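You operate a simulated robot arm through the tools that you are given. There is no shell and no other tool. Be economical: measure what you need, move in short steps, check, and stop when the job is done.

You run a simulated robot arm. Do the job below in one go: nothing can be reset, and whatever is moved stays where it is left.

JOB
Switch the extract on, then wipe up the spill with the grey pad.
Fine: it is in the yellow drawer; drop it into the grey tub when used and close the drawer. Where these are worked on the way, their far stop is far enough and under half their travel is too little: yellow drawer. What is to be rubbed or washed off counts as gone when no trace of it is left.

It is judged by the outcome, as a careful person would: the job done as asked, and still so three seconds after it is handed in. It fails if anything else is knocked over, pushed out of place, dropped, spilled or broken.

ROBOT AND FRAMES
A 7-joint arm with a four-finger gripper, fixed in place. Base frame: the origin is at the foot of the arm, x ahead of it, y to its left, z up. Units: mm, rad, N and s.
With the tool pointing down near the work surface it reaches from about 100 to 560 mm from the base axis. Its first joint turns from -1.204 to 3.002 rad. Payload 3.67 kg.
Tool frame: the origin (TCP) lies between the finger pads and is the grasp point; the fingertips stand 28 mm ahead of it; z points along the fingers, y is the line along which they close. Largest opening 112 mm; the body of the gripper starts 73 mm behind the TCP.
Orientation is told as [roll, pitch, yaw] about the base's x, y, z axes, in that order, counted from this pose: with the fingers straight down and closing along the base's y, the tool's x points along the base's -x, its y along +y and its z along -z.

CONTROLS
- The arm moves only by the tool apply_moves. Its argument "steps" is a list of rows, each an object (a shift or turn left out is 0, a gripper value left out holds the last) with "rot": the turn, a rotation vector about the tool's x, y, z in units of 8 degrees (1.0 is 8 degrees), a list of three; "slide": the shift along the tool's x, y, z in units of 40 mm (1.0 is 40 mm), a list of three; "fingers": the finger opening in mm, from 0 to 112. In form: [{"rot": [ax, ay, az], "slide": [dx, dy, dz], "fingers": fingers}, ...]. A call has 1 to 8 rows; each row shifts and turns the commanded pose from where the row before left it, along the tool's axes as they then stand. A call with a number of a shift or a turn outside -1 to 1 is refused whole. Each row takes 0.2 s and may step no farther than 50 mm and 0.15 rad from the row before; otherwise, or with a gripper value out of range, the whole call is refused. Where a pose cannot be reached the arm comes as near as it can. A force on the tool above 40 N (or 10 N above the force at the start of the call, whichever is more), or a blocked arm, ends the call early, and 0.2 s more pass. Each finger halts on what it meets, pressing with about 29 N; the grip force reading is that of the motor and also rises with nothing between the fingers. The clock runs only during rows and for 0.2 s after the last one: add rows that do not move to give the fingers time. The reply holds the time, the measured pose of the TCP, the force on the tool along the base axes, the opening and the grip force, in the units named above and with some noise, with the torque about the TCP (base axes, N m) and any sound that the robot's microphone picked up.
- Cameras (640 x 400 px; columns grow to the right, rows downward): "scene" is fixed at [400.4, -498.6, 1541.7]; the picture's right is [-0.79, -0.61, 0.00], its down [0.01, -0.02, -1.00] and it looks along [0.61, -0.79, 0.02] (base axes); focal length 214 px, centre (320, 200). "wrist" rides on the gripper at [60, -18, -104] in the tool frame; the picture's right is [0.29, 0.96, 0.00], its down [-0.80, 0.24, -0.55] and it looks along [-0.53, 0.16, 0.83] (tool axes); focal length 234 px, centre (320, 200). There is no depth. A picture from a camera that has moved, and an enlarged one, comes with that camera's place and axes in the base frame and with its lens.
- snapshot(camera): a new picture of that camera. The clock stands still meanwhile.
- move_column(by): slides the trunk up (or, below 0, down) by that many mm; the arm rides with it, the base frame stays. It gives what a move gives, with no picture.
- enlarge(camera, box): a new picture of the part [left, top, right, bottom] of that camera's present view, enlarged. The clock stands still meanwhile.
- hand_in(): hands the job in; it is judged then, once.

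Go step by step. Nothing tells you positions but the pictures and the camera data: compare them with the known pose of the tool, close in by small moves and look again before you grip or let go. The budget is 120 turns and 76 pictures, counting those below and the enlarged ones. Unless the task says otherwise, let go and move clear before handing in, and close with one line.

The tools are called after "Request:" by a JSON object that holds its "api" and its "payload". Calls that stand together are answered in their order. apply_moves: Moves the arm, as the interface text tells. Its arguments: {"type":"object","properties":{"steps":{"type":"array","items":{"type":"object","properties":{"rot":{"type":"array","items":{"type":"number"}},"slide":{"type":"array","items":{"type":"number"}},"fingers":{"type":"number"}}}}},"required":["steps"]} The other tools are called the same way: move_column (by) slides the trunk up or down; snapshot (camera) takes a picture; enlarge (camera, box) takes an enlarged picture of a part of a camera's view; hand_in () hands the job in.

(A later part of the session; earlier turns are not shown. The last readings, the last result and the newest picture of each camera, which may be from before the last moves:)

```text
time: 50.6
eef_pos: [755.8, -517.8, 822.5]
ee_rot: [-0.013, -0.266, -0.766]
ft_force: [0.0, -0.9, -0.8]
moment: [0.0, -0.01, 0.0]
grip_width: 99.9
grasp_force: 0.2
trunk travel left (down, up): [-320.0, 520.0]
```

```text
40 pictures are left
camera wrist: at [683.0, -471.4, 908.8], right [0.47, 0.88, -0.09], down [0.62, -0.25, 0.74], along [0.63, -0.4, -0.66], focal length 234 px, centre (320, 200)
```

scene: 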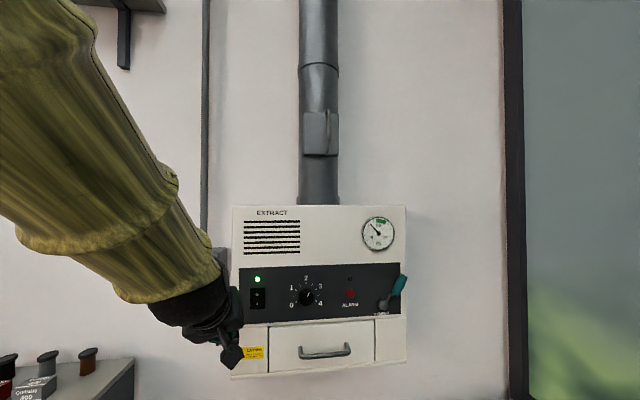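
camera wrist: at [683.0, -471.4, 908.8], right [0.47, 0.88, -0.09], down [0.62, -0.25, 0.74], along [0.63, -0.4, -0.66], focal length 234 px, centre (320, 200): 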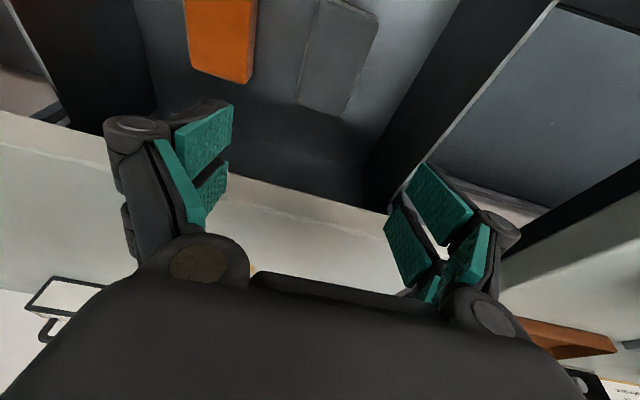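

The grey pad triangulates to (748, −514, top z≈652), turned about 5° from the tool. I'll align to it, narrow to 90 mm, and lower to just above it.

Request:
{"api": "apply_moves", "payload": {"steps": [{"slide": [0.29, -0.08, -0.08], "rot": [0, 0, -0.5], "fingers": 90}]}}

Request:
{"api": "move_column", "payload": {"by": -125}}

Request:
{"api": "snapshot", "payload": {"camera": "wrist"}}

```text
time: 51.0
eef_pos: [743.4, -512.7, 825.2]
ee_rot: [-0.032, -0.268, -0.694]
ft_force: [0.5, 0.2, 0.9]
moment: [-0.01, 0.01, 0.03]
grip_width: 90.1
grasp_force: 0.0
trunk travel left (down, up): [-320.0, 520.0]
```

```text
time: 52.5
eef_pos: [743.5, -512.5, 698.0]
ee_rot: [-0.032, -0.264, -0.695]
ft_force: [-0.3, 0.6, 0.1]
moment: [0.01, -0.01, 0.01]
grip_width: 90.2
grasp_force: 0.1
trunk travel left (down, up): [-195.0, 645.0]
```

```text
39 pictures are left
camera wrist: at [669.6, -470.1, 784.5], right [0.41, 0.91, -0.11], down [0.65, -0.2, 0.74], along [0.65, -0.37, -0.67], focal length 234 px, centre (320, 200)
```

wrist: 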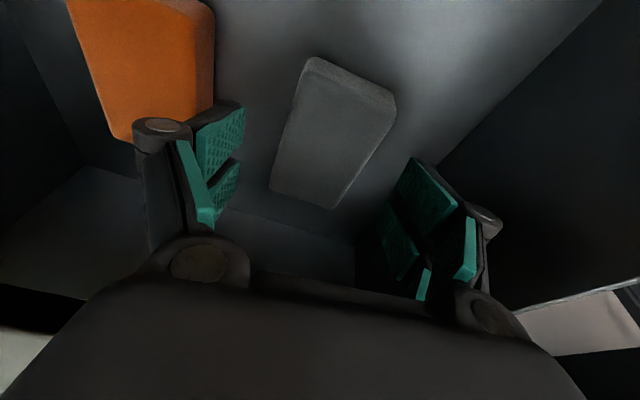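

Request:
{"api": "move_column", "payload": {"by": -35}}

Request:
{"api": "snapshot", "payload": {"camera": "wrist"}}

```text
time: 53.3
eef_pos: [745.2, -512.3, 665.4]
ee_rot: [-0.031, -0.265, -0.694]
ft_force: [0.1, 0.1, -0.6]
moment: [-0.01, -0.03, 0.01]
grip_width: 90.4
grasp_force: 0.0
trunk travel left (down, up): [-160.0, 680.0]
```

```text
38 pictures are left
camera wrist: at [669.5, -470.1, 749.5], right [0.41, 0.91, -0.11], down [0.65, -0.2, 0.74], along [0.65, -0.37, -0.67], focal length 234 px, centre (320, 200)
```

wrist: 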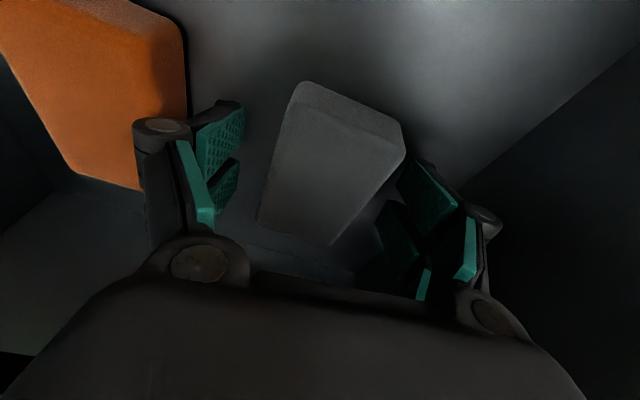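

The fingers straddle the pad; only depth is uncertain. I'll creep down in 5 mm steps while watching the force.

Request:
{"api": "apply_moves", "payload": {"steps": [{"slide": [0.033, 0, 0.12]}, {"slide": [0.033, 0, 0.12]}, {"slide": [0.033, 0, 0.12]}]}}

Request:
{"api": "snapshot", "payload": {"camera": "wrist"}}

```text
time: 54.1
eef_pos: [746.7, -510.8, 649.6]
ee_rot: [-0.033, -0.27, -0.696]
ft_force: [10.3, -0.5, 15.9]
moment: [0.81, -0.45, -0.5]
grip_width: 99.3
grasp_force: 7.5
trunk travel left (down, up): [-160.0, 680.0]
```

```text
37 pictures are left
camera wrist: at [671.2, -469.5, 735.8], right [0.41, 0.91, -0.11], down [0.64, -0.2, 0.74], along [0.65, -0.37, -0.67], focal length 234 px, centre (320, 200)
```

wrist: 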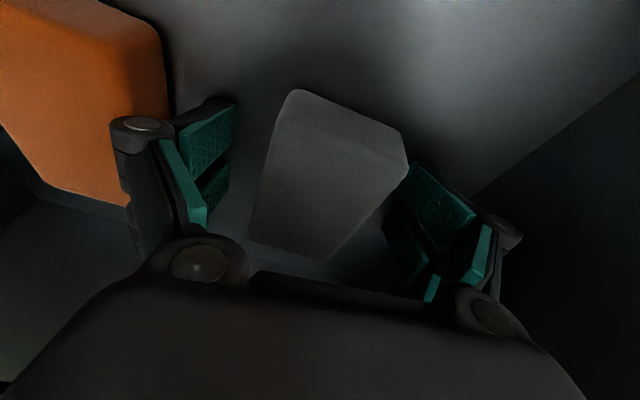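

The right fingertip touched the drawer floor (about z≈620), and the pad lies squarely along the drawer, centred near (772, −532). I'll lift 6 mm, square up the yaw and shift 15 mm inward.

Request:
{"api": "apply_moves", "payload": {"steps": [{"slide": [-0.05, 0, -0.17], "fingers": 90}, {"rot": [0.15, 0, 0.64]}, {"slide": [-0.36, 0, 0.098]}, {}]}}

Request:
{"api": "snapshot", "payload": {"camera": "wrist"}}

```text
time: 55.1
eef_pos: [754.4, -522.5, 656.0]
ee_rot: [-0.029, -0.268, -0.786]
ft_force: [-0.8, 0.2, 1.7]
moment: [0.08, -0.02, 0.05]
grip_width: 90.7
grasp_force: 0.2
trunk travel left (down, up): [-160.0, 680.0]
```

```text
36 pictures are left
camera wrist: at [683.8, -474.1, 740.8], right [0.49, 0.87, -0.1], down [0.62, -0.26, 0.74], along [0.61, -0.42, -0.67], focal length 234 px, centre (320, 200)
```

wrist: 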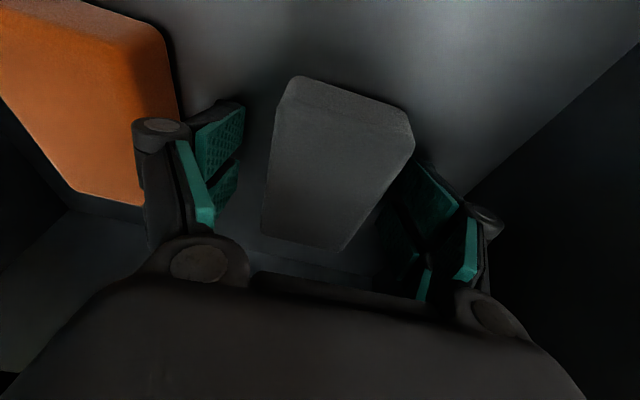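

Request:
{"api": "apply_moves", "payload": {"steps": [{"slide": [0, 0.12, 0]}, {"fingers": 40}, {"fingers": 20}, {"fingers": 20}, {}]}}

Request:
{"api": "snapshot", "payload": {"camera": "wrist"}}

```text
time: 56.0
eef_pos: [759.8, -520.5, 662.6]
ee_rot: [-0.024, -0.28, -0.79]
ft_force: [4.1, 4.1, 16.9]
moment: [0.67, -0.12, -0.17]
grip_width: 57.3
grasp_force: 29.1
trunk travel left (down, up): [-160.0, 680.0]
stopped in row 4: the force on the tool passed its limit at 45 N (the readings are from after the stop); the commanded pose is now the measured one
```

```text
35 pictures are left
camera wrist: at [687.9, -471.2, 746.2], right [0.49, 0.87, -0.1], down [0.61, -0.26, 0.75], along [0.62, -0.43, -0.66], focal length 234 px, centre (320, 200)
```

wrist: 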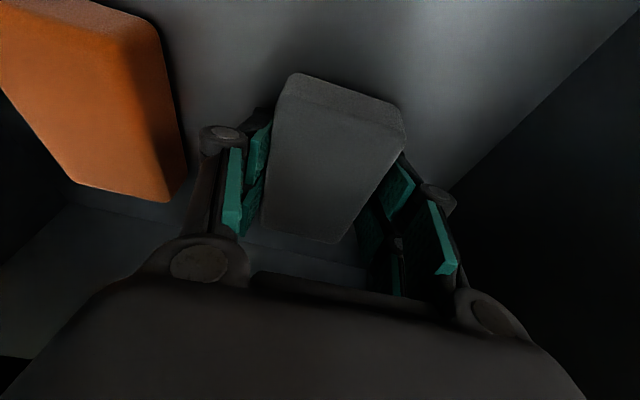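

The pad is gripped at 57 mm. I'll lift it gently and check the hold.

Request:
{"api": "move_column", "payload": {"by": 60}}

Request:
{"api": "snapshot", "payload": {"camera": "wrist"}}

```text
time: 57.0
eef_pos: [758.6, -519.8, 718.1]
ee_rot: [-0.028, -0.274, -0.789]
ft_force: [-0.5, 0.4, -1.1]
moment: [0.0, -0.01, 0.03]
grip_width: 57.4
grasp_force: 29.5
trunk travel left (down, up): [-220.0, 620.0]
```

```text
34 pictures are left
camera wrist: at [688.1, -471.5, 802.8], right [0.49, 0.87, -0.1], down [0.62, -0.26, 0.74], along [0.62, -0.43, -0.66], focal length 234 px, centre (320, 200)
```

wrist: 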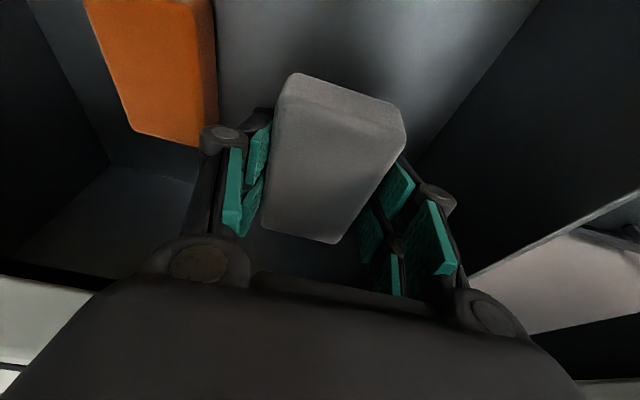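

The pad is held. Its far end may sit under the bench overhang, so I'll draw back 80 mm before raising.

Request:
{"api": "apply_moves", "payload": {"steps": [{"slide": [0.5, 0, -0.14]}, {"slide": [0.7, 0, -0.19]}, {"slide": [0.8, 0, -0.22]}]}}

Request:
{"api": "move_column", "payload": {"by": 220}}

Request:
{"api": "snapshot", "payload": {"camera": "wrist"}}

```text
time: 57.8
eef_pos: [699.4, -463.1, 716.8]
ee_rot: [-0.026, -0.277, -0.789]
ft_force: [0.2, -0.1, -0.8]
moment: [-0.01, 0.0, 0.01]
grip_width: 57.3
grasp_force: 29.0
trunk travel left (down, up): [-220.0, 620.0]
```

```text
time: 60.1
eef_pos: [698.5, -463.1, 935.3]
ee_rot: [-0.024, -0.274, -0.789]
ft_force: [0.3, 0.5, -0.9]
moment: [0.01, 0.01, -0.01]
grip_width: 57.4
grasp_force: 28.5
trunk travel left (down, up): [-440.0, 400.0]
```

```text
33 pictures are left
camera wrist: at [627.9, -413.8, 1020.5], right [0.49, 0.87, -0.1], down [0.62, -0.26, 0.74], along [0.62, -0.43, -0.66], focal length 234 px, centre (320, 200)
```

wrist: 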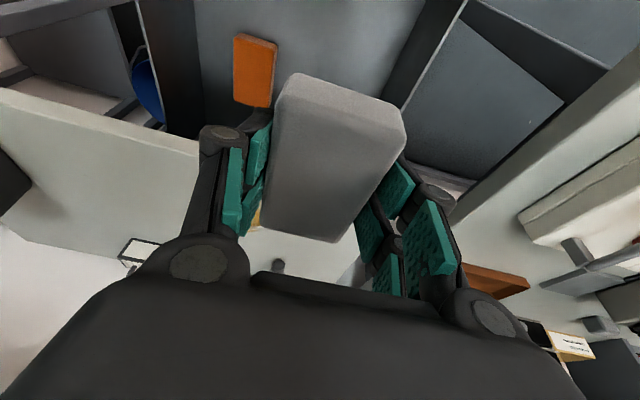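

The pad is free and held firmly. The spill is near (805, −693) and about 100 mm across, so I'll carry the pad to its right side above the bench.

Request:
{"api": "apply_moves", "payload": {"steps": [{"slide": [-0.876, 0, 0.246]}, {"slide": [-0.876, 0, 0.246]}, {"slide": [-0.876, 0, 0.246]}, {"slide": [-0.876, 0, 0.246]}, {"slide": [-0.876, 0, 0.246]}, {"slide": [-0.876, 0, 0.246]}]}}

Request:
{"api": "snapshot", "payload": {"camera": "wrist"}}

```text
time: 61.5
eef_pos: [850.3, -620.2, 935.8]
ee_rot: [-0.026, -0.272, -0.79]
ft_force: [0.4, -0.8, -1.6]
moment: [0.04, 0.01, -0.01]
grip_width: 57.5
grasp_force: 28.7
trunk travel left (down, up): [-440.0, 400.0]
```

```text
32 pictures are left
camera wrist: at [779.2, -570.9, 1020.0], right [0.49, 0.87, -0.1], down [0.62, -0.26, 0.74], along [0.62, -0.43, -0.66], focal length 234 px, centre (320, 200)
```

wrist: 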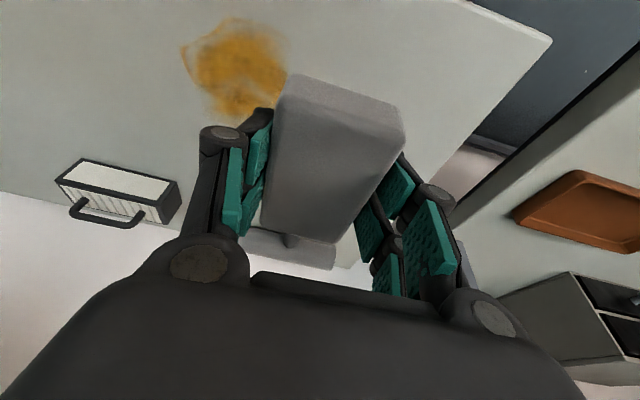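

Request:
{"api": "move_column", "payload": {"by": -85}}

Request:
{"api": "snapshot", "payload": {"camera": "wrist"}}

```text
time: 62.8
eef_pos: [849.4, -618.8, 850.4]
ee_rot: [-0.026, -0.274, -0.788]
ft_force: [-1.2, 0.1, 0.6]
moment: [0.0, 0.0, -0.02]
grip_width: 57.4
grasp_force: 29.3
trunk travel left (down, up): [-355.0, 485.0]
```

```text
31 pictures are left
camera wrist: at [778.2, -569.7, 936.4], right [0.49, 0.87, -0.1], down [0.62, -0.26, 0.74], along [0.62, -0.43, -0.66], focal length 234 px, centre (320, 200)
```

wrist: 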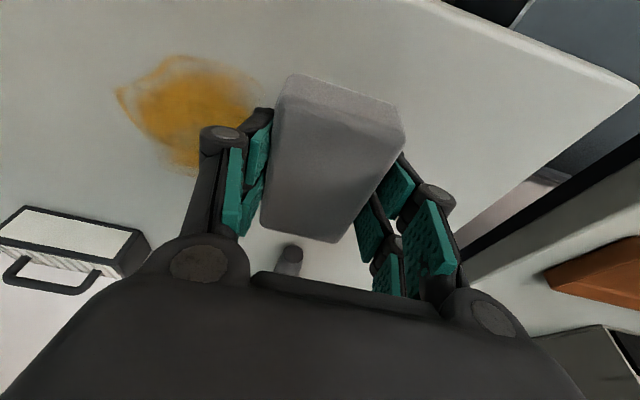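

The bench top works out to about z≈804. I'll lower in small steps until I feel contact.

Request:
{"api": "apply_moves", "payload": {"steps": [{"slide": [0.027, 0, 0.096]}, {"slide": [0.027, 0, 0.096]}, {"slide": [0.027, 0, 0.096]}]}}

```text
time: 63.5
eef_pos: [848.8, -619.2, 840.0]
ee_rot: [-0.027, -0.274, -0.789]
ft_force: [0.3, -0.9, -0.8]
moment: [0.0, 0.01, -0.02]
grip_width: 57.2
grasp_force: 29.0
trunk travel left (down, up): [-355.0, 485.0]
```

Request:
{"api": "apply_moves", "payload": {"steps": [{"slide": [0.02, 0, 0.072]}, {"slide": [0.02, 0, 0.072]}]}}

```text
time: 64.2
eef_pos: [848.5, -619.6, 833.8]
ee_rot: [-0.026, -0.274, -0.791]
ft_force: [0.3, -0.5, 0.2]
moment: [0.03, -0.03, 0.0]
grip_width: 57.3
grasp_force: 29.4
trunk travel left (down, up): [-355.0, 485.0]
```

Still no contact, so I'll continue lowering in small steps.

Request:
{"api": "apply_moves", "payload": {"steps": [{"slide": [0.02, 0, 0.072]}, {"slide": [0.02, 0, 0.072]}]}}

```text
time: 64.8
eef_pos: [849.3, -618.6, 832.3]
ee_rot: [-0.025, -0.282, -0.791]
ft_force: [-1.8, -3.2, 18.6]
moment: [0.38, -0.25, -0.02]
grip_width: 57.3
grasp_force: 29.6
trunk travel left (down, up): [-355.0, 485.0]
```

Contact now, but the moment suggests the right fingertip is touching rather than the pad face. I'll set the pad down here, rise 8 mm, and regrip it so the pad protrudes below the tips.

Request:
{"api": "apply_moves", "payload": {"steps": [{"fingers": 70}, {}, {"slide": [-0.05, 0, -0.19]}, {"rot": [-0.18, 0, 0]}, {}]}}

Request:
{"api": "snapshot", "payload": {"camera": "wrist"}}

```text
time: 66.0
eef_pos: [849.8, -617.9, 835.9]
ee_rot: [0.0, -0.275, -0.788]
ft_force: [-0.2, 0.4, 0.5]
moment: [0.01, 0.01, 0.04]
grip_width: 69.8
grasp_force: 0.0
trunk travel left (down, up): [-355.0, 485.0]
```

```text
30 pictures are left
camera wrist: at [776.1, -571.5, 920.0], right [0.48, 0.87, -0.08], down [0.61, -0.27, 0.75], along [0.63, -0.41, -0.66], focal length 234 px, centre (320, 200)
```

wrist: 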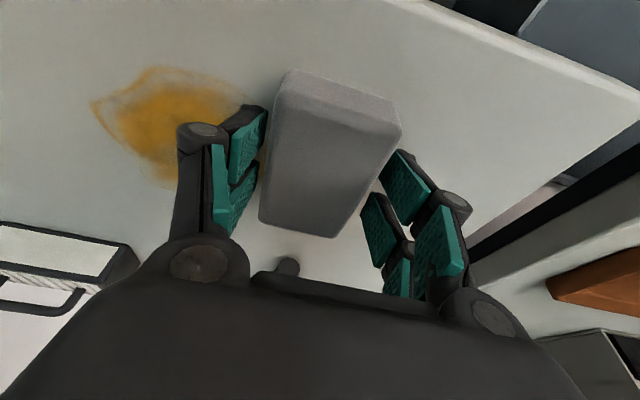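

Request:
{"api": "apply_moves", "payload": {"steps": [{"slide": [-0.02, 0, -0.075]}, {"fingers": 50}, {"fingers": 20}, {}, {}]}}

```text
time: 67.2
eef_pos: [848.9, -618.9, 837.7]
ee_rot: [0.0, -0.271, -0.789]
ft_force: [-1.0, -0.5, 1.9]
moment: [0.07, -0.01, -0.01]
grip_width: 57.4
grasp_force: 28.9
trunk travel left (down, up): [-355.0, 485.0]
```

Regripped with about 8 mm of pad below the tips. I'll press lightly and read the force.

Request:
{"api": "apply_moves", "payload": {"steps": [{"slide": [0.02, 0, 0.072]}, {}]}}

```text
time: 67.8
eef_pos: [848.0, -617.8, 838.1]
ee_rot: [-0.001, -0.277, -0.788]
ft_force: [1.8, -2.4, 16.5]
moment: [0.33, 0.38, 0.01]
grip_width: 57.5
grasp_force: 29.6
trunk travel left (down, up): [-355.0, 485.0]
```

The force centre is toward the pad's front end, so I'll tip it slightly to level.

Request:
{"api": "apply_moves", "payload": {"steps": [{"rot": [0, 0.15, 0]}, {}]}}

```text
time: 68.3
eef_pos: [850.4, -618.1, 838.2]
ee_rot: [0.002, -0.256, -0.79]
ft_force: [1.5, -4.3, 17.8]
moment: [-0.61, -0.58, -0.02]
grip_width: 57.4
grasp_force: 29.2
trunk travel left (down, up): [-355.0, 485.0]
```

Request:
{"api": "apply_moves", "payload": {"steps": [{"rot": [0, -0.055, 0]}, {"slide": [0, -0.5, 0]}, {"slide": [0, -0.5, 0]}, {"slide": [0, -0.5, 0]}, {"slide": [0, -0.5, 0]}]}}

Request:
{"api": "snapshot", "payload": {"camera": "wrist"}}

```text
time: 69.5
eef_pos: [792.7, -671.7, 837.4]
ee_rot: [-0.001, -0.263, -0.789]
ft_force: [3.4, 5.5, 20.4]
moment: [0.0, -0.58, 0.16]
grip_width: 57.5
grasp_force: 29.1
trunk travel left (down, up): [-355.0, 485.0]
```

```text
29 pictures are left
camera wrist: at [719.1, -626.4, 922.8], right [0.48, 0.87, -0.08], down [0.61, -0.27, 0.74], along [0.63, -0.41, -0.67], focal length 234 px, centre (320, 200)
```

wrist: 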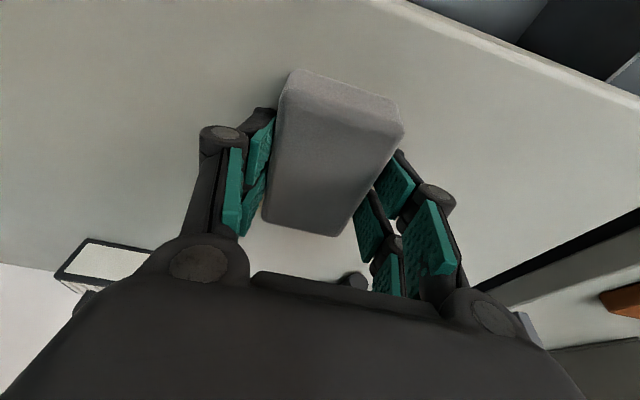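

No spill is showing ahead of the pad now. I'll carry the stroke on past the left edge.

Request:
{"api": "apply_moves", "payload": {"steps": [{"slide": [0, -0.5, 0]}, {"slide": [0, -0.5, 0]}, {"slide": [0, -0.5, 0]}, {"slide": [0, -0.5, 0]}, {"slide": [0, -0.4, 0]}]}}

Request:
{"api": "snapshot", "payload": {"camera": "wrist"}}

```text
time: 70.8
eef_pos: [723.6, -741.7, 837.6]
ee_rot: [-0.002, -0.262, -0.791]
ft_force: [2.6, 2.5, 13.2]
moment: [-0.18, -0.38, 0.09]
grip_width: 57.5
grasp_force: 28.4
trunk travel left (down, up): [-355.0, 485.0]
```

```text
28 pictures are left
camera wrist: at [651.9, -695.2, 922.9], right [0.48, 0.87, -0.08], down [0.61, -0.28, 0.74], along [0.63, -0.4, -0.67], focal length 234 px, centre (320, 200)
```

wrist: 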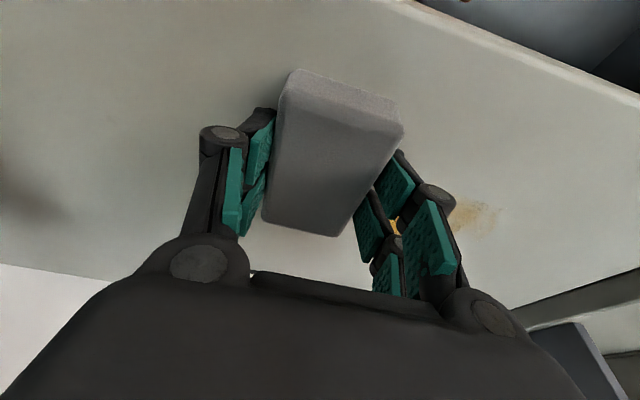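

Traces remain on the wall side of the spill. I'll shift the pad 35 mm toward the wall and sweep back.

Request:
{"api": "apply_moves", "payload": {"steps": [{"slide": [-0.42, 0, 0.113]}, {"slide": [-0.42, 0, 0.113]}, {"slide": [0, 0.5, 0.01]}, {"slide": [0, 0.5, 0.01]}, {"slide": [0, 0.5, 0]}, {"slide": [0, 0.5, 0]}, {"slide": [0, 0.5, 0]}, {"slide": [0, 0.5, 0]}]}}

Request:
{"api": "snapshot", "payload": {"camera": "wrist"}}

```text
time: 72.5
eef_pos: [834.1, -683.2, 837.2]
ee_rot: [-0.002, -0.262, -0.789]
ft_force: [0.9, 0.4, 6.4]
moment: [-0.16, -0.11, -0.08]
grip_width: 57.3
grasp_force: 28.7
trunk travel left (down, up): [-355.0, 485.0]
```

```text
27 pictures are left
camera wrist: at [761.5, -636.9, 922.8], right [0.48, 0.87, -0.07], down [0.61, -0.28, 0.74], along [0.63, -0.4, -0.67], focal length 234 px, centre (320, 200)
```

wrist: 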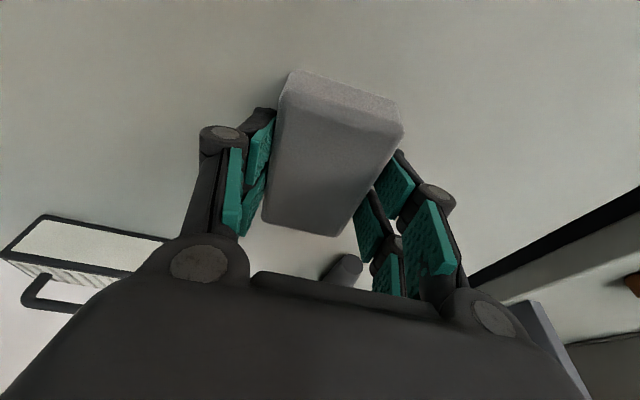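

The surface looks clear so far. I'll lift and move aside to view the whole wiped area.

Request:
{"api": "apply_moves", "payload": {"steps": [{"slide": [-0.2, 0, -0.9]}, {"slide": [0.2, 0, -0.9]}, {"slide": [0.96, 0, -0.27]}, {"slide": [0.96, 0, -0.27]}, {"slide": [0.96, 0, -0.27]}]}}

Request:
{"api": "snapshot", "payload": {"camera": "wrist"}}

```text
time: 73.8
eef_pos: [735.6, -584.5, 908.6]
ee_rot: [-0.002, -0.262, -0.789]
ft_force: [-0.9, -0.1, 0.3]
moment: [0.03, 0.01, -0.04]
grip_width: 57.5
grasp_force: 29.1
trunk travel left (down, up): [-355.0, 485.0]
```

```text
26 pictures are left
camera wrist: at [663.7, -536.8, 992.8], right [0.48, 0.87, -0.08], down [0.61, -0.27, 0.74], along [0.63, -0.41, -0.67], focal length 234 px, centre (320, 200)
```

wrist: 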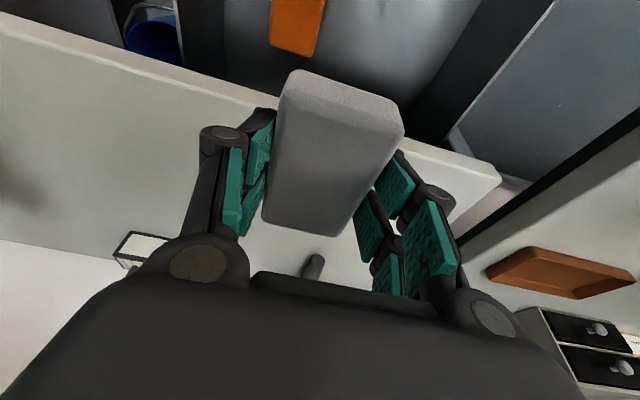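

The pad blocks the view of the wiped spot. I'll raise and move toward the tub side, which also opens the view.

Request:
{"api": "move_column", "payload": {"by": 150}}

Request:
{"api": "apply_moves", "payload": {"steps": [{"slide": [0, -1, 0]}, {"slide": [0, -1, 0]}, {"slide": [0, -1, 0]}, {"slide": [0, -1, 0]}, {"slide": [0, -1, 0]}]}}

Request:
{"api": "snapshot", "payload": {"camera": "wrist"}}

```text
time: 75.5
eef_pos: [737.7, -584.0, 1056.2]
ee_rot: [0.001, -0.261, -0.789]
ft_force: [0.1, 0.9, -0.6]
moment: [0.0, 0.0, 0.02]
grip_width: 57.5
grasp_force: 29.4
trunk travel left (down, up): [-505.0, 335.0]
```

```text
time: 76.7
eef_pos: [595.1, -726.1, 1059.0]
ee_rot: [0.002, -0.263, -0.789]
ft_force: [0.9, -0.3, -1.2]
moment: [0.01, -0.01, 0.03]
grip_width: 57.1
grasp_force: 29.1
trunk travel left (down, up): [-505.0, 335.0]
```

```text
25 pictures are left
camera wrist: at [523.5, -679.7, 1144.0], right [0.48, 0.87, -0.07], down [0.61, -0.28, 0.74], along [0.63, -0.4, -0.67], focal length 234 px, centre (320, 200)
```

wrist: 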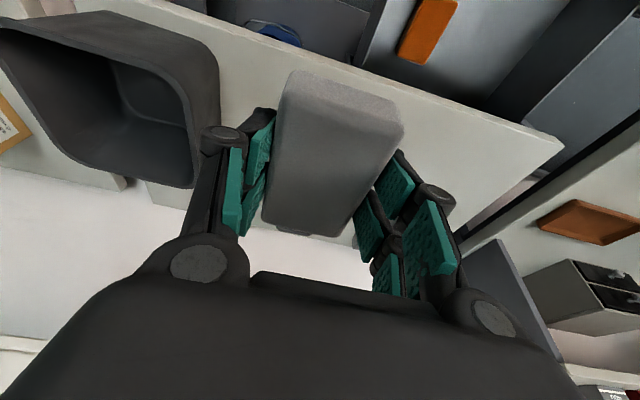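

Request:
{"api": "enlarge", "payload": {"camera": "wrist", "box": [340, 60, 560, 240]}}

```text
2.22 times, centred on (450, 150) of wrist
camera zoom: at [523.5, -679.7, 1144.0], right [0.48, 0.87, -0.07], down [0.61, -0.28, 0.74], along [0.63, -0.4, -0.67], focal length 520 px, centre (31, 311)
```

zoom: 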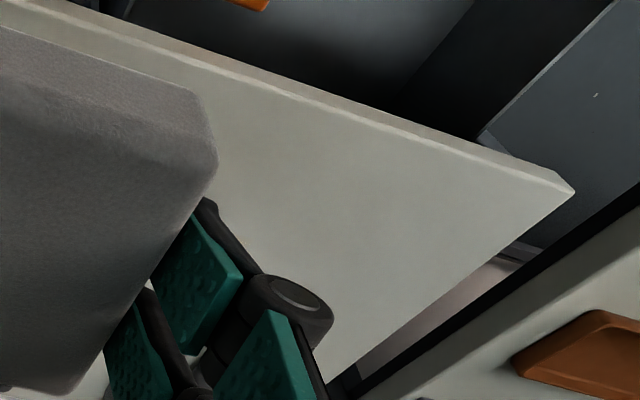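

Request:
{"api": "apply_moves", "payload": {"steps": [{"slide": [0, -1, 0]}, {"slide": [0, -1, 0]}]}}

Request:
{"api": "snapshot", "payload": {"camera": "wrist"}}

Request:
{"api": "enlarge", "payload": {"camera": "wrist", "box": [370, 60, 570, 240]}}

```text
time: 77.3
eef_pos: [540.1, -784.3, 1059.1]
ee_rot: [-0.002, -0.26, -0.788]
ft_force: [0.1, -0.2, -0.8]
moment: [0.04, -0.02, -0.02]
grip_width: 57.5
grasp_force: 29.1
trunk travel left (down, up): [-505.0, 335.0]
```

```text
23 pictures are left
camera wrist: at [466.9, -736.8, 1144.3], right [0.48, 0.87, -0.08], down [0.61, -0.28, 0.74], along [0.63, -0.4, -0.67], focal length 234 px, centre (320, 200)
```

wrist: 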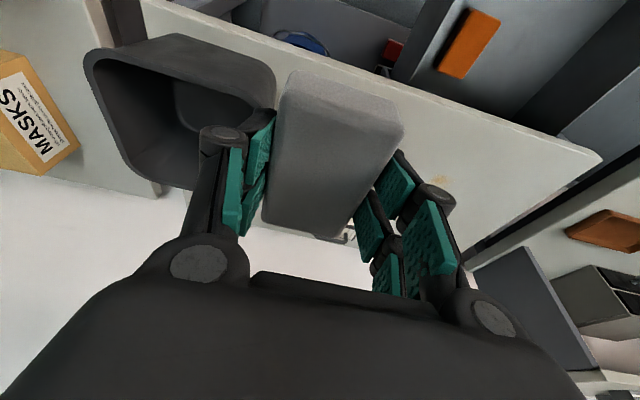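

```text
2.22 times, centred on (470, 150) of wrist
camera zoom: at [466.9, -736.8, 1144.3], right [0.48, 0.87, -0.08], down [0.61, -0.28, 0.74], along [0.63, -0.4, -0.67], focal length 520 px, centre (-13, 311)
```

zoom: 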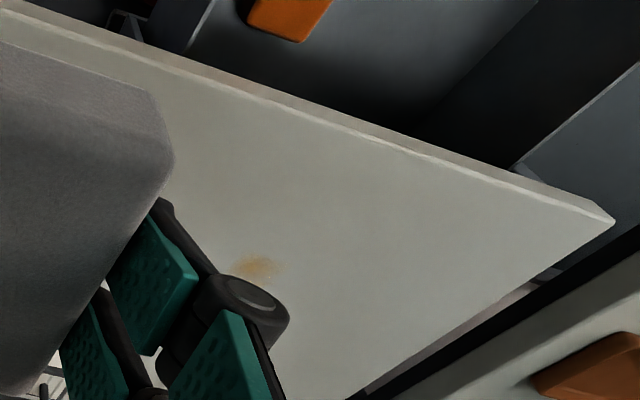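

A faint trace remains near (830, −701). I'll go back with a firmer press and several strokes over that part.

Request:
{"api": "apply_moves", "payload": {"steps": [{"slide": [0, 1, 0]}, {"slide": [0, 1, 0]}, {"slide": [-0.5, 0.8, 0.134]}, {"slide": [-0.5, 0.8, 0.134]}, {"slide": [-0.5, 0.8, 0.134]}, {"slide": [-0.6, 0.6, 0.16]}, {"slide": [-0.6, 0, 0.16]}, {"slide": [-0.61, 0, 0.164]}]}}

Request:
{"api": "move_column", "payload": {"by": -205}}

Request:
{"api": "apply_moves", "payload": {"steps": [{"slide": [0.026, 0, 0.097]}, {"slide": [0.026, 0, 0.097]}, {"slide": [0.026, 0, 0.097]}]}}

```text
time: 79.1
eef_pos: [778.8, -738.2, 1054.4]
ee_rot: [-0.001, -0.259, -0.79]
ft_force: [0.7, 0.0, -0.8]
moment: [0.01, 0.03, 0.01]
grip_width: 57.4
grasp_force: 29.0
trunk travel left (down, up): [-505.0, 335.0]
```

```text
time: 81.3
eef_pos: [778.0, -736.7, 852.7]
ee_rot: [-0.001, -0.261, -0.791]
ft_force: [-1.6, -0.4, -0.8]
moment: [0.01, 0.01, -0.02]
grip_width: 57.4
grasp_force: 29.5
trunk travel left (down, up): [-300.0, 540.0]
```

```text
time: 82.1
eef_pos: [778.2, -736.6, 840.3]
ee_rot: [0.001, -0.261, -0.79]
ft_force: [-0.3, -1.0, -0.6]
moment: [0.01, -0.01, -0.01]
grip_width: 57.0
grasp_force: 29.4
trunk travel left (down, up): [-300.0, 540.0]
```

Request:
{"api": "apply_moves", "payload": {"steps": [{"slide": [0.03, 0, 0.11]}, {"slide": [0.01, 0, 0.03]}]}}

```text
time: 82.7
eef_pos: [779.1, -735.9, 836.6]
ee_rot: [0.002, -0.265, -0.789]
ft_force: [4.3, -5.3, 17.4]
moment: [0.28, 0.32, 0.0]
grip_width: 57.2
grasp_force: 29.1
trunk travel left (down, up): [-300.0, 540.0]
```

The press is again biased to the pad's front, so I'll level it and stroke to the right.

Request:
{"api": "apply_moves", "payload": {"steps": [{"rot": [0, 0.11, 0]}, {"slide": [0, 0.4, 0]}, {"slide": [0, 0.4, 0]}, {"slide": [0, 0.4, 0]}, {"slide": [0, 0.4, 0]}, {"slide": [0, 0.4, 0]}, {"slide": [0, 0.4, 0]}]}}

```text
time: 84.3
eef_pos: [844.8, -670.0, 837.4]
ee_rot: [0.001, -0.247, -0.79]
ft_force: [-2.8, -4.5, 21.0]
moment: [-0.34, 0.02, -0.08]
grip_width: 57.3
grasp_force: 28.8
trunk travel left (down, up): [-300.0, 540.0]
```

Pressure is good at 21 N. I'll stroke back and forth with a small inward shift.

Request:
{"api": "apply_moves", "payload": {"steps": [{"slide": [0, -0.45, 0]}, {"slide": [0, -0.45, 0]}, {"slide": [0, -0.45, 0]}, {"slide": [0, -0.45, 0]}, {"slide": [0, -0.45, 0]}, {"slide": [0, -0.45, 0]}, {"slide": [0.3, 0, -0.078]}, {"slide": [0.3, 0, -0.078]}]}}

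Request:
{"api": "apply_moves", "payload": {"steps": [{"slide": [0, 0.45, 0]}, {"slide": [0, 0.45, 0]}, {"slide": [0, 0.45, 0]}, {"slide": [0, 0.45, 0]}, {"slide": [0, 0.45, 0]}, {"slide": [0, 0.45, 0]}, {"slide": [0, 0.45, 0]}]}}

```text
time: 86.1
eef_pos: [749.8, -729.2, 837.6]
ee_rot: [-0.002, -0.248, -0.789]
ft_force: [0.0, -3.0, 18.1]
moment: [-0.43, -0.42, -0.03]
grip_width: 57.3
grasp_force: 28.6
trunk travel left (down, up): [-300.0, 540.0]
```

```text
time: 87.7
eef_pos: [838.2, -636.9, 835.6]
ee_rot: [-0.001, -0.251, -0.789]
ft_force: [-4.8, -6.4, 27.3]
moment: [-0.31, 0.22, -0.07]
grip_width: 57.3
grasp_force: 29.0
trunk travel left (down, up): [-300.0, 540.0]
```

Request:
{"api": "snapshot", "payload": {"camera": "wrist"}}

```text
21 pictures are left
camera wrist: at [767.1, -591.6, 922.4], right [0.48, 0.87, -0.07], down [0.62, -0.28, 0.73], along [0.62, -0.4, -0.68], focal length 234 px, centre (320, 200)
```

wrist: 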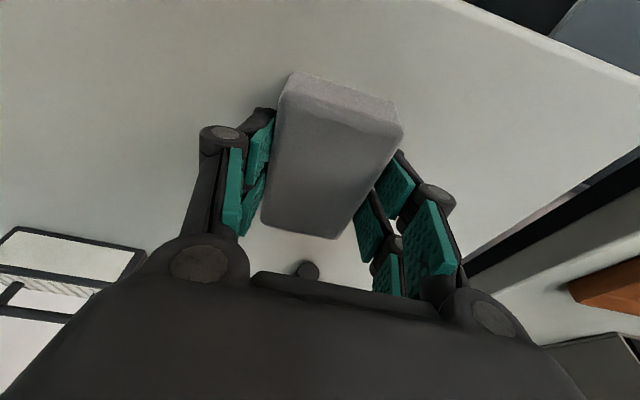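

Request:
{"api": "apply_moves", "payload": {"steps": [{"slide": [-0.25, 0, -0.9]}, {"slide": [-0.25, 0.2, -0.9]}, {"slide": [0, 1, 0]}, {"slide": [0, 1, 0]}]}}

Request:
{"api": "snapshot", "payload": {"camera": "wrist"}}

Request:
{"api": "enlarge", "payload": {"camera": "wrist", "box": [60, 10, 290, 200]}}

```text
time: 88.7
eef_pos: [904.2, -578.4, 906.8]
ee_rot: [-0.002, -0.245, -0.79]
ft_force: [-0.7, 0.2, -0.9]
moment: [0.0, 0.04, 0.02]
grip_width: 57.3
grasp_force: 29.0
trunk travel left (down, up): [-300.0, 540.0]
```

```text
20 pictures are left
camera wrist: at [833.5, -532.8, 993.7], right [0.48, 0.87, -0.07], down [0.62, -0.28, 0.73], along [0.62, -0.4, -0.68], focal length 234 px, centre (320, 200)
```

wrist: 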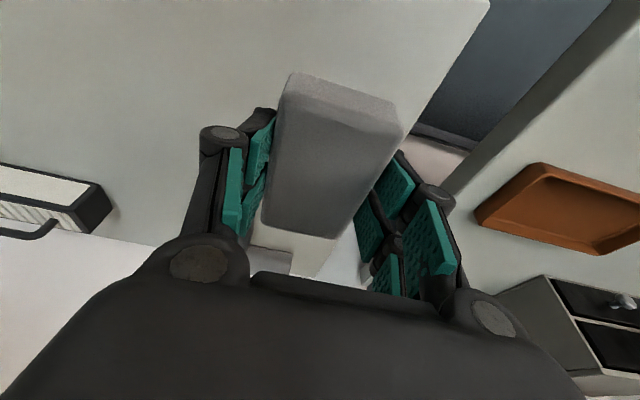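

```text
2.11 times, centred on (175, 105) of wrist
camera zoom: at [833.5, -532.8, 993.7], right [0.48, 0.87, -0.07], down [0.62, -0.28, 0.73], along [0.62, -0.4, -0.68], focal length 493 px, centre (625, 400)
```

zoom: 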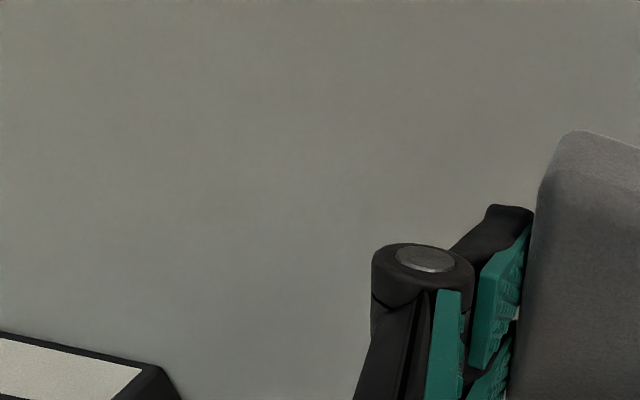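

That whole area is now clean. I'll raise and head for the tub, checking the wiped patch from the other side on the way.

Request:
{"api": "move_column", "payload": {"by": 200}}

Request:
{"api": "apply_moves", "payload": {"steps": [{"slide": [0, -1, 0]}, {"slide": [0, -1, 0]}, {"slide": [0, -1, 0]}, {"slide": [0, -1, 0]}, {"slide": [0, -1, 0]}, {"slide": [0, -1, 0]}, {"slide": [0, -1, 0]}, {"slide": [0, -1, 0]}]}}

Request:
{"api": "snapshot", "payload": {"camera": "wrist"}}

```text
time: 90.9
eef_pos: [905.2, -578.0, 1107.9]
ee_rot: [0.001, -0.246, -0.79]
ft_force: [-0.8, 0.3, -0.2]
moment: [-0.02, -0.03, -0.03]
grip_width: 57.4
grasp_force: 29.1
trunk travel left (down, up): [-500.0, 340.0]
```

```text
time: 92.7
eef_pos: [676.2, -804.2, 1104.9]
ee_rot: [0.005, -0.243, -0.788]
ft_force: [-0.2, -0.8, -1.5]
moment: [0.03, 0.0, 0.02]
grip_width: 57.3
grasp_force: 29.2
trunk travel left (down, up): [-500.0, 340.0]
```

```text
18 pictures are left
camera wrist: at [604.3, -759.4, 1191.5], right [0.48, 0.87, -0.07], down [0.62, -0.28, 0.73], along [0.62, -0.39, -0.68], focal length 234 px, centre (320, 200)
```

wrist: 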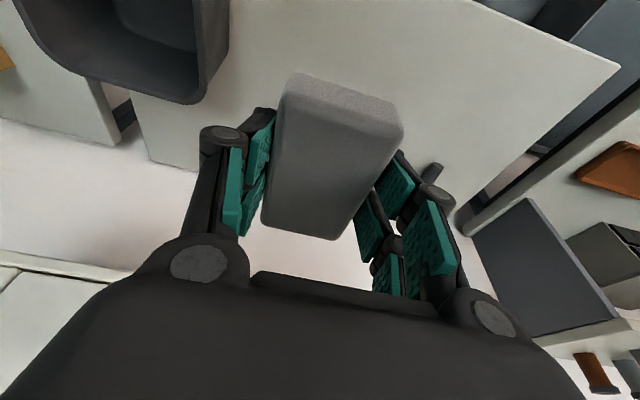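

Request:
{"api": "enlarge", "payload": {"camera": "wrist", "box": [350, 30, 530, 170]}}

```text
2.86 times, centred on (440, 100) of wrist
camera zoom: at [604.3, -759.4, 1191.5], right [0.48, 0.87, -0.07], down [0.62, -0.28, 0.73], along [0.62, -0.39, -0.68], focal length 669 px, centre (-23, 486)
```

zoom: 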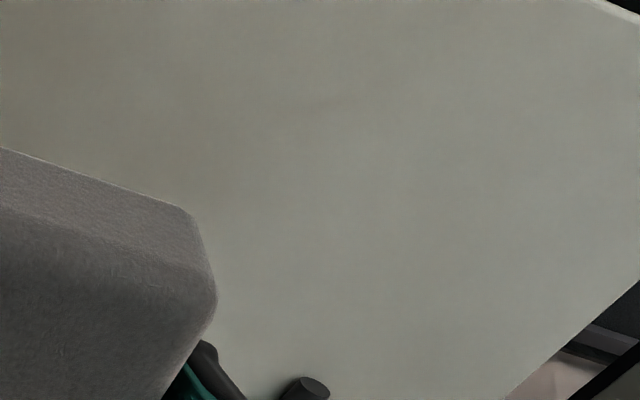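

Request:
{"api": "enlarge", "payload": {"camera": "wrist", "box": [395, 35, 495, 110]}}

```text
5.33 times, centred on (445, 72) of wrist
camera zoom: at [604.3, -759.4, 1191.5], right [0.48, 0.87, -0.07], down [0.62, -0.28, 0.73], along [0.62, -0.39, -0.68], focal length 1249 px, centre (-347, 880)
```

zoom: 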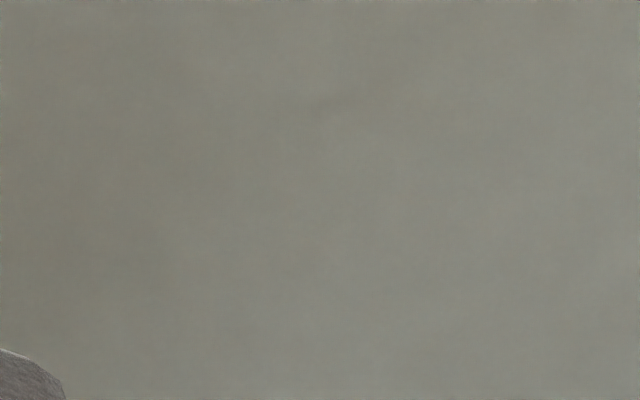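

There may be an extremely faint smudge near the front edge of the old spill (about (766, −675)). To be sure nothing is left, I'll do another firm set of strokes over the front half.

Request:
{"api": "apply_moves", "payload": {"steps": [{"slide": [0.4, 0.6, -0.1]}, {"slide": [0.4, 0.6, -0.1]}, {"slide": [0, 0.7, 0]}, {"slide": [0, 0.5, 0]}]}}

Request:
{"api": "move_column", "payload": {"by": -250}}

Request:
{"api": "apply_moves", "payload": {"steps": [{"slide": [0.024, 0, 0.097]}, {"slide": [0.024, 0, 0.097]}, {"slide": [0.024, 0, 0.097]}]}}

```text
time: 93.7
eef_pos: [723.5, -712.4, 1108.5]
ee_rot: [-0.002, -0.245, -0.789]
ft_force: [0.2, 0.3, -0.2]
moment: [0.02, 0.03, -0.01]
grip_width: 57.4
grasp_force: 29.4
trunk travel left (down, up): [-500.0, 340.0]
```

```text
time: 96.3
eef_pos: [721.4, -712.5, 858.0]
ee_rot: [0.002, -0.247, -0.79]
ft_force: [-0.1, -0.2, -0.3]
moment: [0.01, -0.02, -0.01]
grip_width: 57.2
grasp_force: 29.1
trunk travel left (down, up): [-250.0, 590.0]
```

```text
time: 97.1
eef_pos: [722.5, -712.2, 845.1]
ee_rot: [-0.001, -0.247, -0.79]
ft_force: [0.0, 0.4, -1.1]
moment: [-0.01, 0.03, -0.04]
grip_width: 57.0
grasp_force: 29.0
trunk travel left (down, up): [-250.0, 590.0]
```

Request:
{"api": "apply_moves", "payload": {"steps": [{"slide": [0.024, 0, 0.097]}, {"slide": [0.024, 0, 0.097]}, {"slide": [0.01, 0, 0.04]}]}}

```text
time: 97.9
eef_pos: [722.3, -711.7, 836.7]
ee_rot: [0.0, -0.247, -0.787]
ft_force: [0.8, 0.4, 0.4]
moment: [-0.12, -0.02, 0.01]
grip_width: 57.3
grasp_force: 29.6
trunk travel left (down, up): [-250.0, 590.0]
```

Request:
{"api": "apply_moves", "payload": {"steps": [{"slide": [0.02, 0, 0.085]}, {}]}}

```text
time: 98.5
eef_pos: [721.7, -712.1, 837.0]
ee_rot: [0.001, -0.252, -0.789]
ft_force: [6.7, -5.9, 21.3]
moment: [0.01, -0.03, -0.02]
grip_width: 57.3
grasp_force: 28.9
trunk travel left (down, up): [-250.0, 590.0]
```

Contact is flat at 21 N. I'll stroke right and then back.

Request:
{"api": "apply_moves", "payload": {"steps": [{"slide": [0, 0.45, 0]}, {"slide": [0, 0.45, 0]}, {"slide": [0, 0.45, 0]}, {"slide": [0, 0.45, 0]}, {"slide": [0, 0.45, 0]}, {"slide": [0, 0.45, 0]}, {"slide": [0, 0.45, 0]}, {"slide": [0, 0.3, 0]}]}}

Request:
{"api": "apply_moves", "payload": {"steps": [{"slide": [-0.36, 0, 0.09]}, {"slide": [0, -0.45, 0]}, {"slide": [0, -0.45, 0]}, {"slide": [0, -0.45, 0]}, {"slide": [0, -0.45, 0]}, {"slide": [0, -0.45, 0]}, {"slide": [0, -0.45, 0]}, {"slide": [0, -0.45, 0]}]}}

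Request:
{"api": "apply_moves", "payload": {"steps": [{"slide": [-0.36, 0, 0.09]}, {"slide": [0, 0.45, 0]}, {"slide": [0, 0.45, 0]}, {"slide": [0, 0.45, 0]}, {"slide": [0, 0.45, 0]}, {"slide": [0, 0.45, 0]}, {"slide": [0, 0.45, 0]}, {"slide": [0, 0.45, 0]}]}}

Request:
{"api": "apply_moves", "payload": {"steps": [{"slide": [-0.36, 0, 0.09]}, {"slide": [-0.2, -0.4, 0.05]}, {"slide": [0, -0.45, 0]}, {"slide": [0, -0.45, 0]}, {"slide": [0, -0.45, 0]}, {"slide": [0, -0.45, 0]}, {"slide": [0, -0.45, 0]}, {"slide": [0, -0.45, 0]}]}}

```text
time: 100.3
eef_pos: [820.2, -614.4, 835.0]
ee_rot: [0.001, -0.248, -0.788]
ft_force: [-4.2, -3.8, 19.2]
moment: [-0.3, 0.05, -0.05]
grip_width: 57.3
grasp_force: 29.0
trunk travel left (down, up): [-250.0, 590.0]
```

```text
time: 102.1
eef_pos: [741.7, -715.7, 835.2]
ee_rot: [-0.002, -0.251, -0.787]
ft_force: [4.8, 3.9, 25.5]
moment: [0.3, -0.15, 0.06]
grip_width: 57.6
grasp_force: 29.0
trunk travel left (down, up): [-250.0, 590.0]
```

```text
time: 103.9
eef_pos: [842.9, -636.5, 833.9]
ee_rot: [0.0, -0.247, -0.79]
ft_force: [-0.1, 0.6, 12.0]
moment: [-0.06, 0.0, -0.03]
grip_width: 57.5
grasp_force: 29.1
trunk travel left (down, up): [-250.0, 590.0]
```

```text
time: 105.7
eef_pos: [767.6, -739.9, 833.7]
ee_rot: [-0.002, -0.246, -0.79]
ft_force: [0.8, 1.0, 12.5]
moment: [0.03, -0.24, 0.12]
grip_width: 57.7
grasp_force: 29.2
trunk travel left (down, up): [-250.0, 590.0]
```

The strokes covered the whole patch. I'll raise and move on toward the tub, looking once more.

Request:
{"api": "move_column", "payload": {"by": 270}}

Request:
{"api": "apply_moves", "payload": {"steps": [{"slide": [0, -1, 0]}, {"slide": [0, -1, 0]}, {"slide": [0, -1, 0]}, {"slide": [0, -1, 0]}]}}

Request:
{"api": "snapshot", "payload": {"camera": "wrist"}}

Request:
{"api": "enlarge", "payload": {"camera": "wrist", "box": [370, 30, 530, 150]}}

```text
time: 108.4
eef_pos: [768.9, -740.2, 1103.4]
ee_rot: [0.0, -0.245, -0.789]
ft_force: [0.0, 0.2, 0.2]
moment: [-0.02, 0.0, 0.0]
grip_width: 57.2
grasp_force: 28.5
trunk travel left (down, up): [-520.0, 320.0]
```

```text
time: 109.4
eef_pos: [655.9, -855.5, 1101.1]
ee_rot: [0.002, -0.244, -0.789]
ft_force: [-0.1, 0.2, -0.3]
moment: [0.02, 0.0, -0.02]
grip_width: 57.3
grasp_force: 29.4
trunk travel left (down, up): [-520.0, 320.0]
```

```text
15 pictures are left
camera wrist: at [584.1, -809.8, 1188.4], right [0.48, 0.87, -0.07], down [0.62, -0.28, 0.73], along [0.62, -0.4, -0.68], focal length 234 px, centre (320, 200)
```

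wrist: 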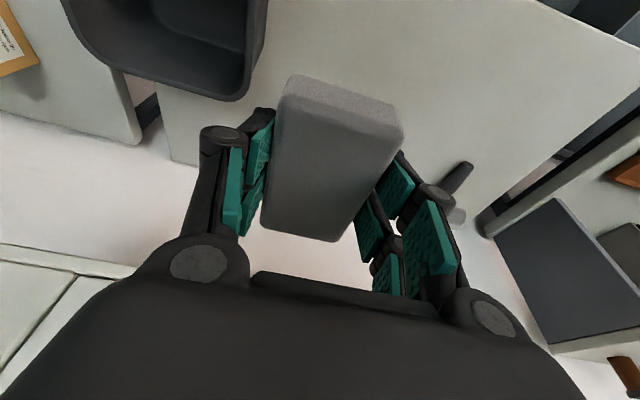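

```text
3.33 times, centred on (450, 90) of wrist
camera zoom: at [584.1, -809.8, 1188.4], right [0.48, 0.87, -0.07], down [0.62, -0.28, 0.73], along [0.62, -0.4, -0.68], focal length 781 px, centre (-113, 567)
```

zoom: 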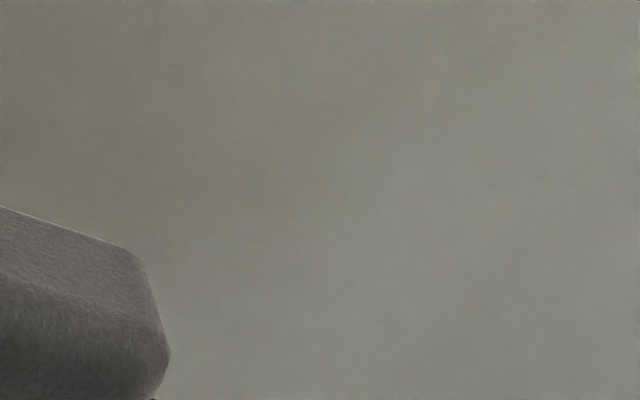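

The bench is clean, showing only soft shading. The tub's rim is at about z≈908, centred near (515, −963). I'll move over it.

Request:
{"api": "apply_moves", "payload": {"steps": [{"slide": [0.25, -0.88, -0.065]}, {"slide": [0.25, -0.88, -0.065]}, {"slide": [0.25, -0.88, -0.065]}, {"slide": [0.25, -0.88, -0.065]}, {"slide": [0, -0.88, 0]}]}}

Request:
{"api": "snapshot", "payload": {"camera": "wrist"}}

```text
time: 110.6
eef_pos: [501.1, -950.6, 1103.1]
ee_rot: [0.001, -0.245, -0.789]
ft_force: [0.2, 0.4, -0.5]
moment: [-0.01, 0.0, 0.0]
grip_width: 57.1
grasp_force: 28.6
trunk travel left (down, up): [-520.0, 320.0]
```

```text
13 pictures are left
camera wrist: at [430.3, -905.5, 1189.4], right [0.48, 0.87, -0.07], down [0.62, -0.29, 0.73], along [0.62, -0.39, -0.68], focal length 234 px, centre (320, 200)
```

wrist: 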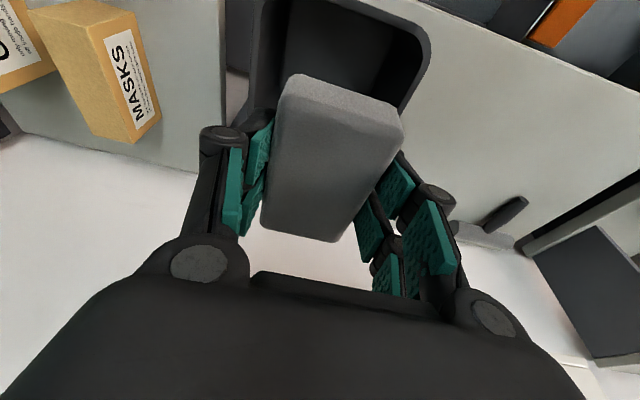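

Lined up over the tub opening. I'll lower partway and check.

Request:
{"api": "move_column", "payload": {"by": -120}}

Request:
{"api": "snapshot", "payload": {"camera": "wrist"}}

```text
time: 112.1
eef_pos: [501.5, -950.0, 984.1]
ee_rot: [0.002, -0.244, -0.787]
ft_force: [-0.6, -0.3, -0.4]
moment: [-0.03, 0.01, -0.02]
grip_width: 57.2
grasp_force: 28.7
trunk travel left (down, up): [-400.0, 440.0]
```

```text
12 pictures are left
camera wrist: at [430.8, -905.1, 1070.1], right [0.48, 0.87, -0.07], down [0.62, -0.29, 0.73], along [0.62, -0.4, -0.68], focal length 234 px, centre (320, 200)
```

wrist: 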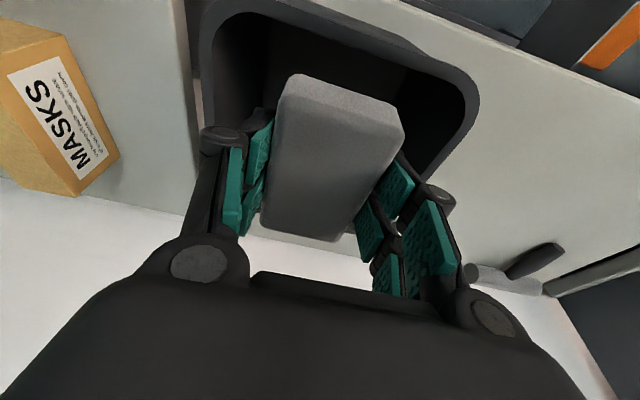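

The pad sits well inside the opening. I'll nudge 8 mm toward the front, lower into the tub and release.

Request:
{"api": "apply_moves", "payload": {"steps": [{"slide": [0.19, 0, -0.05]}]}}

Request:
{"api": "move_column", "payload": {"by": -60}}

Request:
{"api": "apply_moves", "payload": {"steps": [{"fingers": 76}, {}, {}, {}]}}

Request:
{"api": "move_column", "payload": {"by": 120}}

Request:
{"api": "snapshot", "payload": {"camera": "wrist"}}

```text
time: 112.5
eef_pos: [496.1, -940.7, 989.0]
ee_rot: [-0.004, -0.248, -0.79]
ft_force: [0.2, -0.6, -0.1]
moment: [0.03, 0.04, -0.01]
grip_width: 57.2
grasp_force: 29.4
trunk travel left (down, up): [-400.0, 440.0]
```

```text
time: 113.5
eef_pos: [498.0, -945.5, 924.5]
ee_rot: [0.003, -0.242, -0.789]
ft_force: [4.4, -4.1, -2.0]
moment: [-0.17, -0.27, 0.15]
grip_width: 57.1
grasp_force: 29.5
trunk travel left (down, up): [-340.0, 500.0]
```

```text
time: 114.5
eef_pos: [496.5, -947.7, 920.4]
ee_rot: [0.004, -0.244, -0.789]
ft_force: [-0.1, 0.5, -0.1]
moment: [0.0, 0.02, 0.01]
grip_width: 76.0
grasp_force: 0.1
trunk travel left (down, up): [-340.0, 500.0]
```

```text
time: 116.0
eef_pos: [496.7, -940.1, 1047.1]
ee_rot: [-0.002, -0.245, -0.79]
ft_force: [0.5, -0.7, -0.6]
moment: [-0.02, -0.01, -0.01]
grip_width: 76.0
grasp_force: 0.0
trunk travel left (down, up): [-460.0, 380.0]
```

```text
11 pictures are left
camera wrist: at [425.2, -895.8, 1133.5], right [0.48, 0.87, -0.07], down [0.62, -0.28, 0.73], along [0.62, -0.4, -0.68], focal length 234 px, centre (320, 200)
```

wrist: 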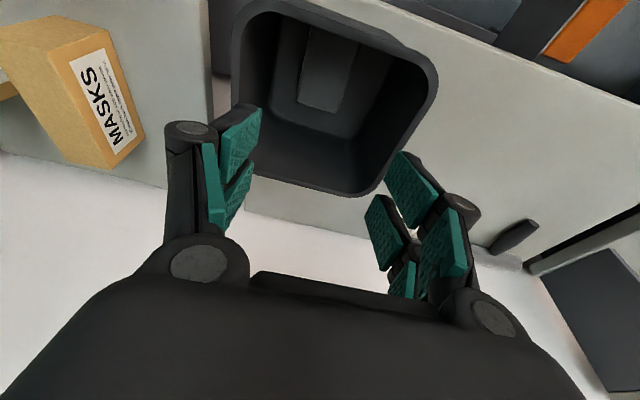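

The pad is in the tub. Now I'll close the fingers and travel back to the front of the open drawer.

Request:
{"api": "apply_moves", "payload": {"steps": [{"slide": [0.676, 0.722, -0.169]}, {"slide": [0.676, 0.722, -0.169]}, {"slide": [0.676, 0.722, -0.169]}, {"slide": [0.676, 0.722, -0.169], "fingers": 0}, {"slide": [0.676, 0.722, -0.169]}, {"slide": [0.676, 0.722, -0.169]}, {"slide": [0.676, 0.722, -0.169]}]}}

Request:
{"api": "apply_moves", "payload": {"steps": [{"slide": [0.676, 0.722, -0.169]}, {"slide": [0.676, 0.722, -0.169]}, {"slide": [0.676, 0.722, -0.169]}, {"slide": [0.676, 0.722, -0.169]}, {"slide": [0.676, 0.722, -0.169]}, {"slide": [0.676, 0.722, -0.169]}, {"slide": [0.676, 0.722, -0.169]}]}}

Request:
{"api": "snapshot", "payload": {"camera": "wrist"}}

```text
time: 117.6
eef_pos: [499.9, -657.9, 1046.4]
ee_rot: [-0.004, -0.25, -0.789]
ft_force: [0.3, 1.0, 0.5]
moment: [-0.03, 0.05, -0.03]
grip_width: 0.1
grasp_force: 29.3
trunk travel left (down, up): [-460.0, 380.0]
```

```text
time: 119.2
eef_pos: [508.3, -396.5, 1020.2]
ee_rot: [0.059, -0.165, -0.826]
ft_force: [0.7, 1.3, -0.2]
moment: [-0.03, 0.01, -0.01]
grip_width: 0.0
grasp_force: 29.5
out of reach, approached as far as the arm can: row 7
trunk travel left (down, up): [-460.0, 380.0]
```

```text
10 pictures are left
camera wrist: at [438.6, -357.2, 1111.6], right [0.5, 0.86, 0.01], down [0.62, -0.37, 0.69], along [0.6, -0.34, -0.72], focal length 234 px, centre (320, 200)
```

wrist: 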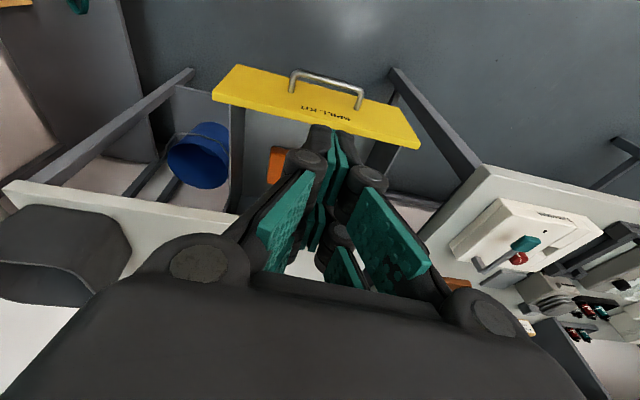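

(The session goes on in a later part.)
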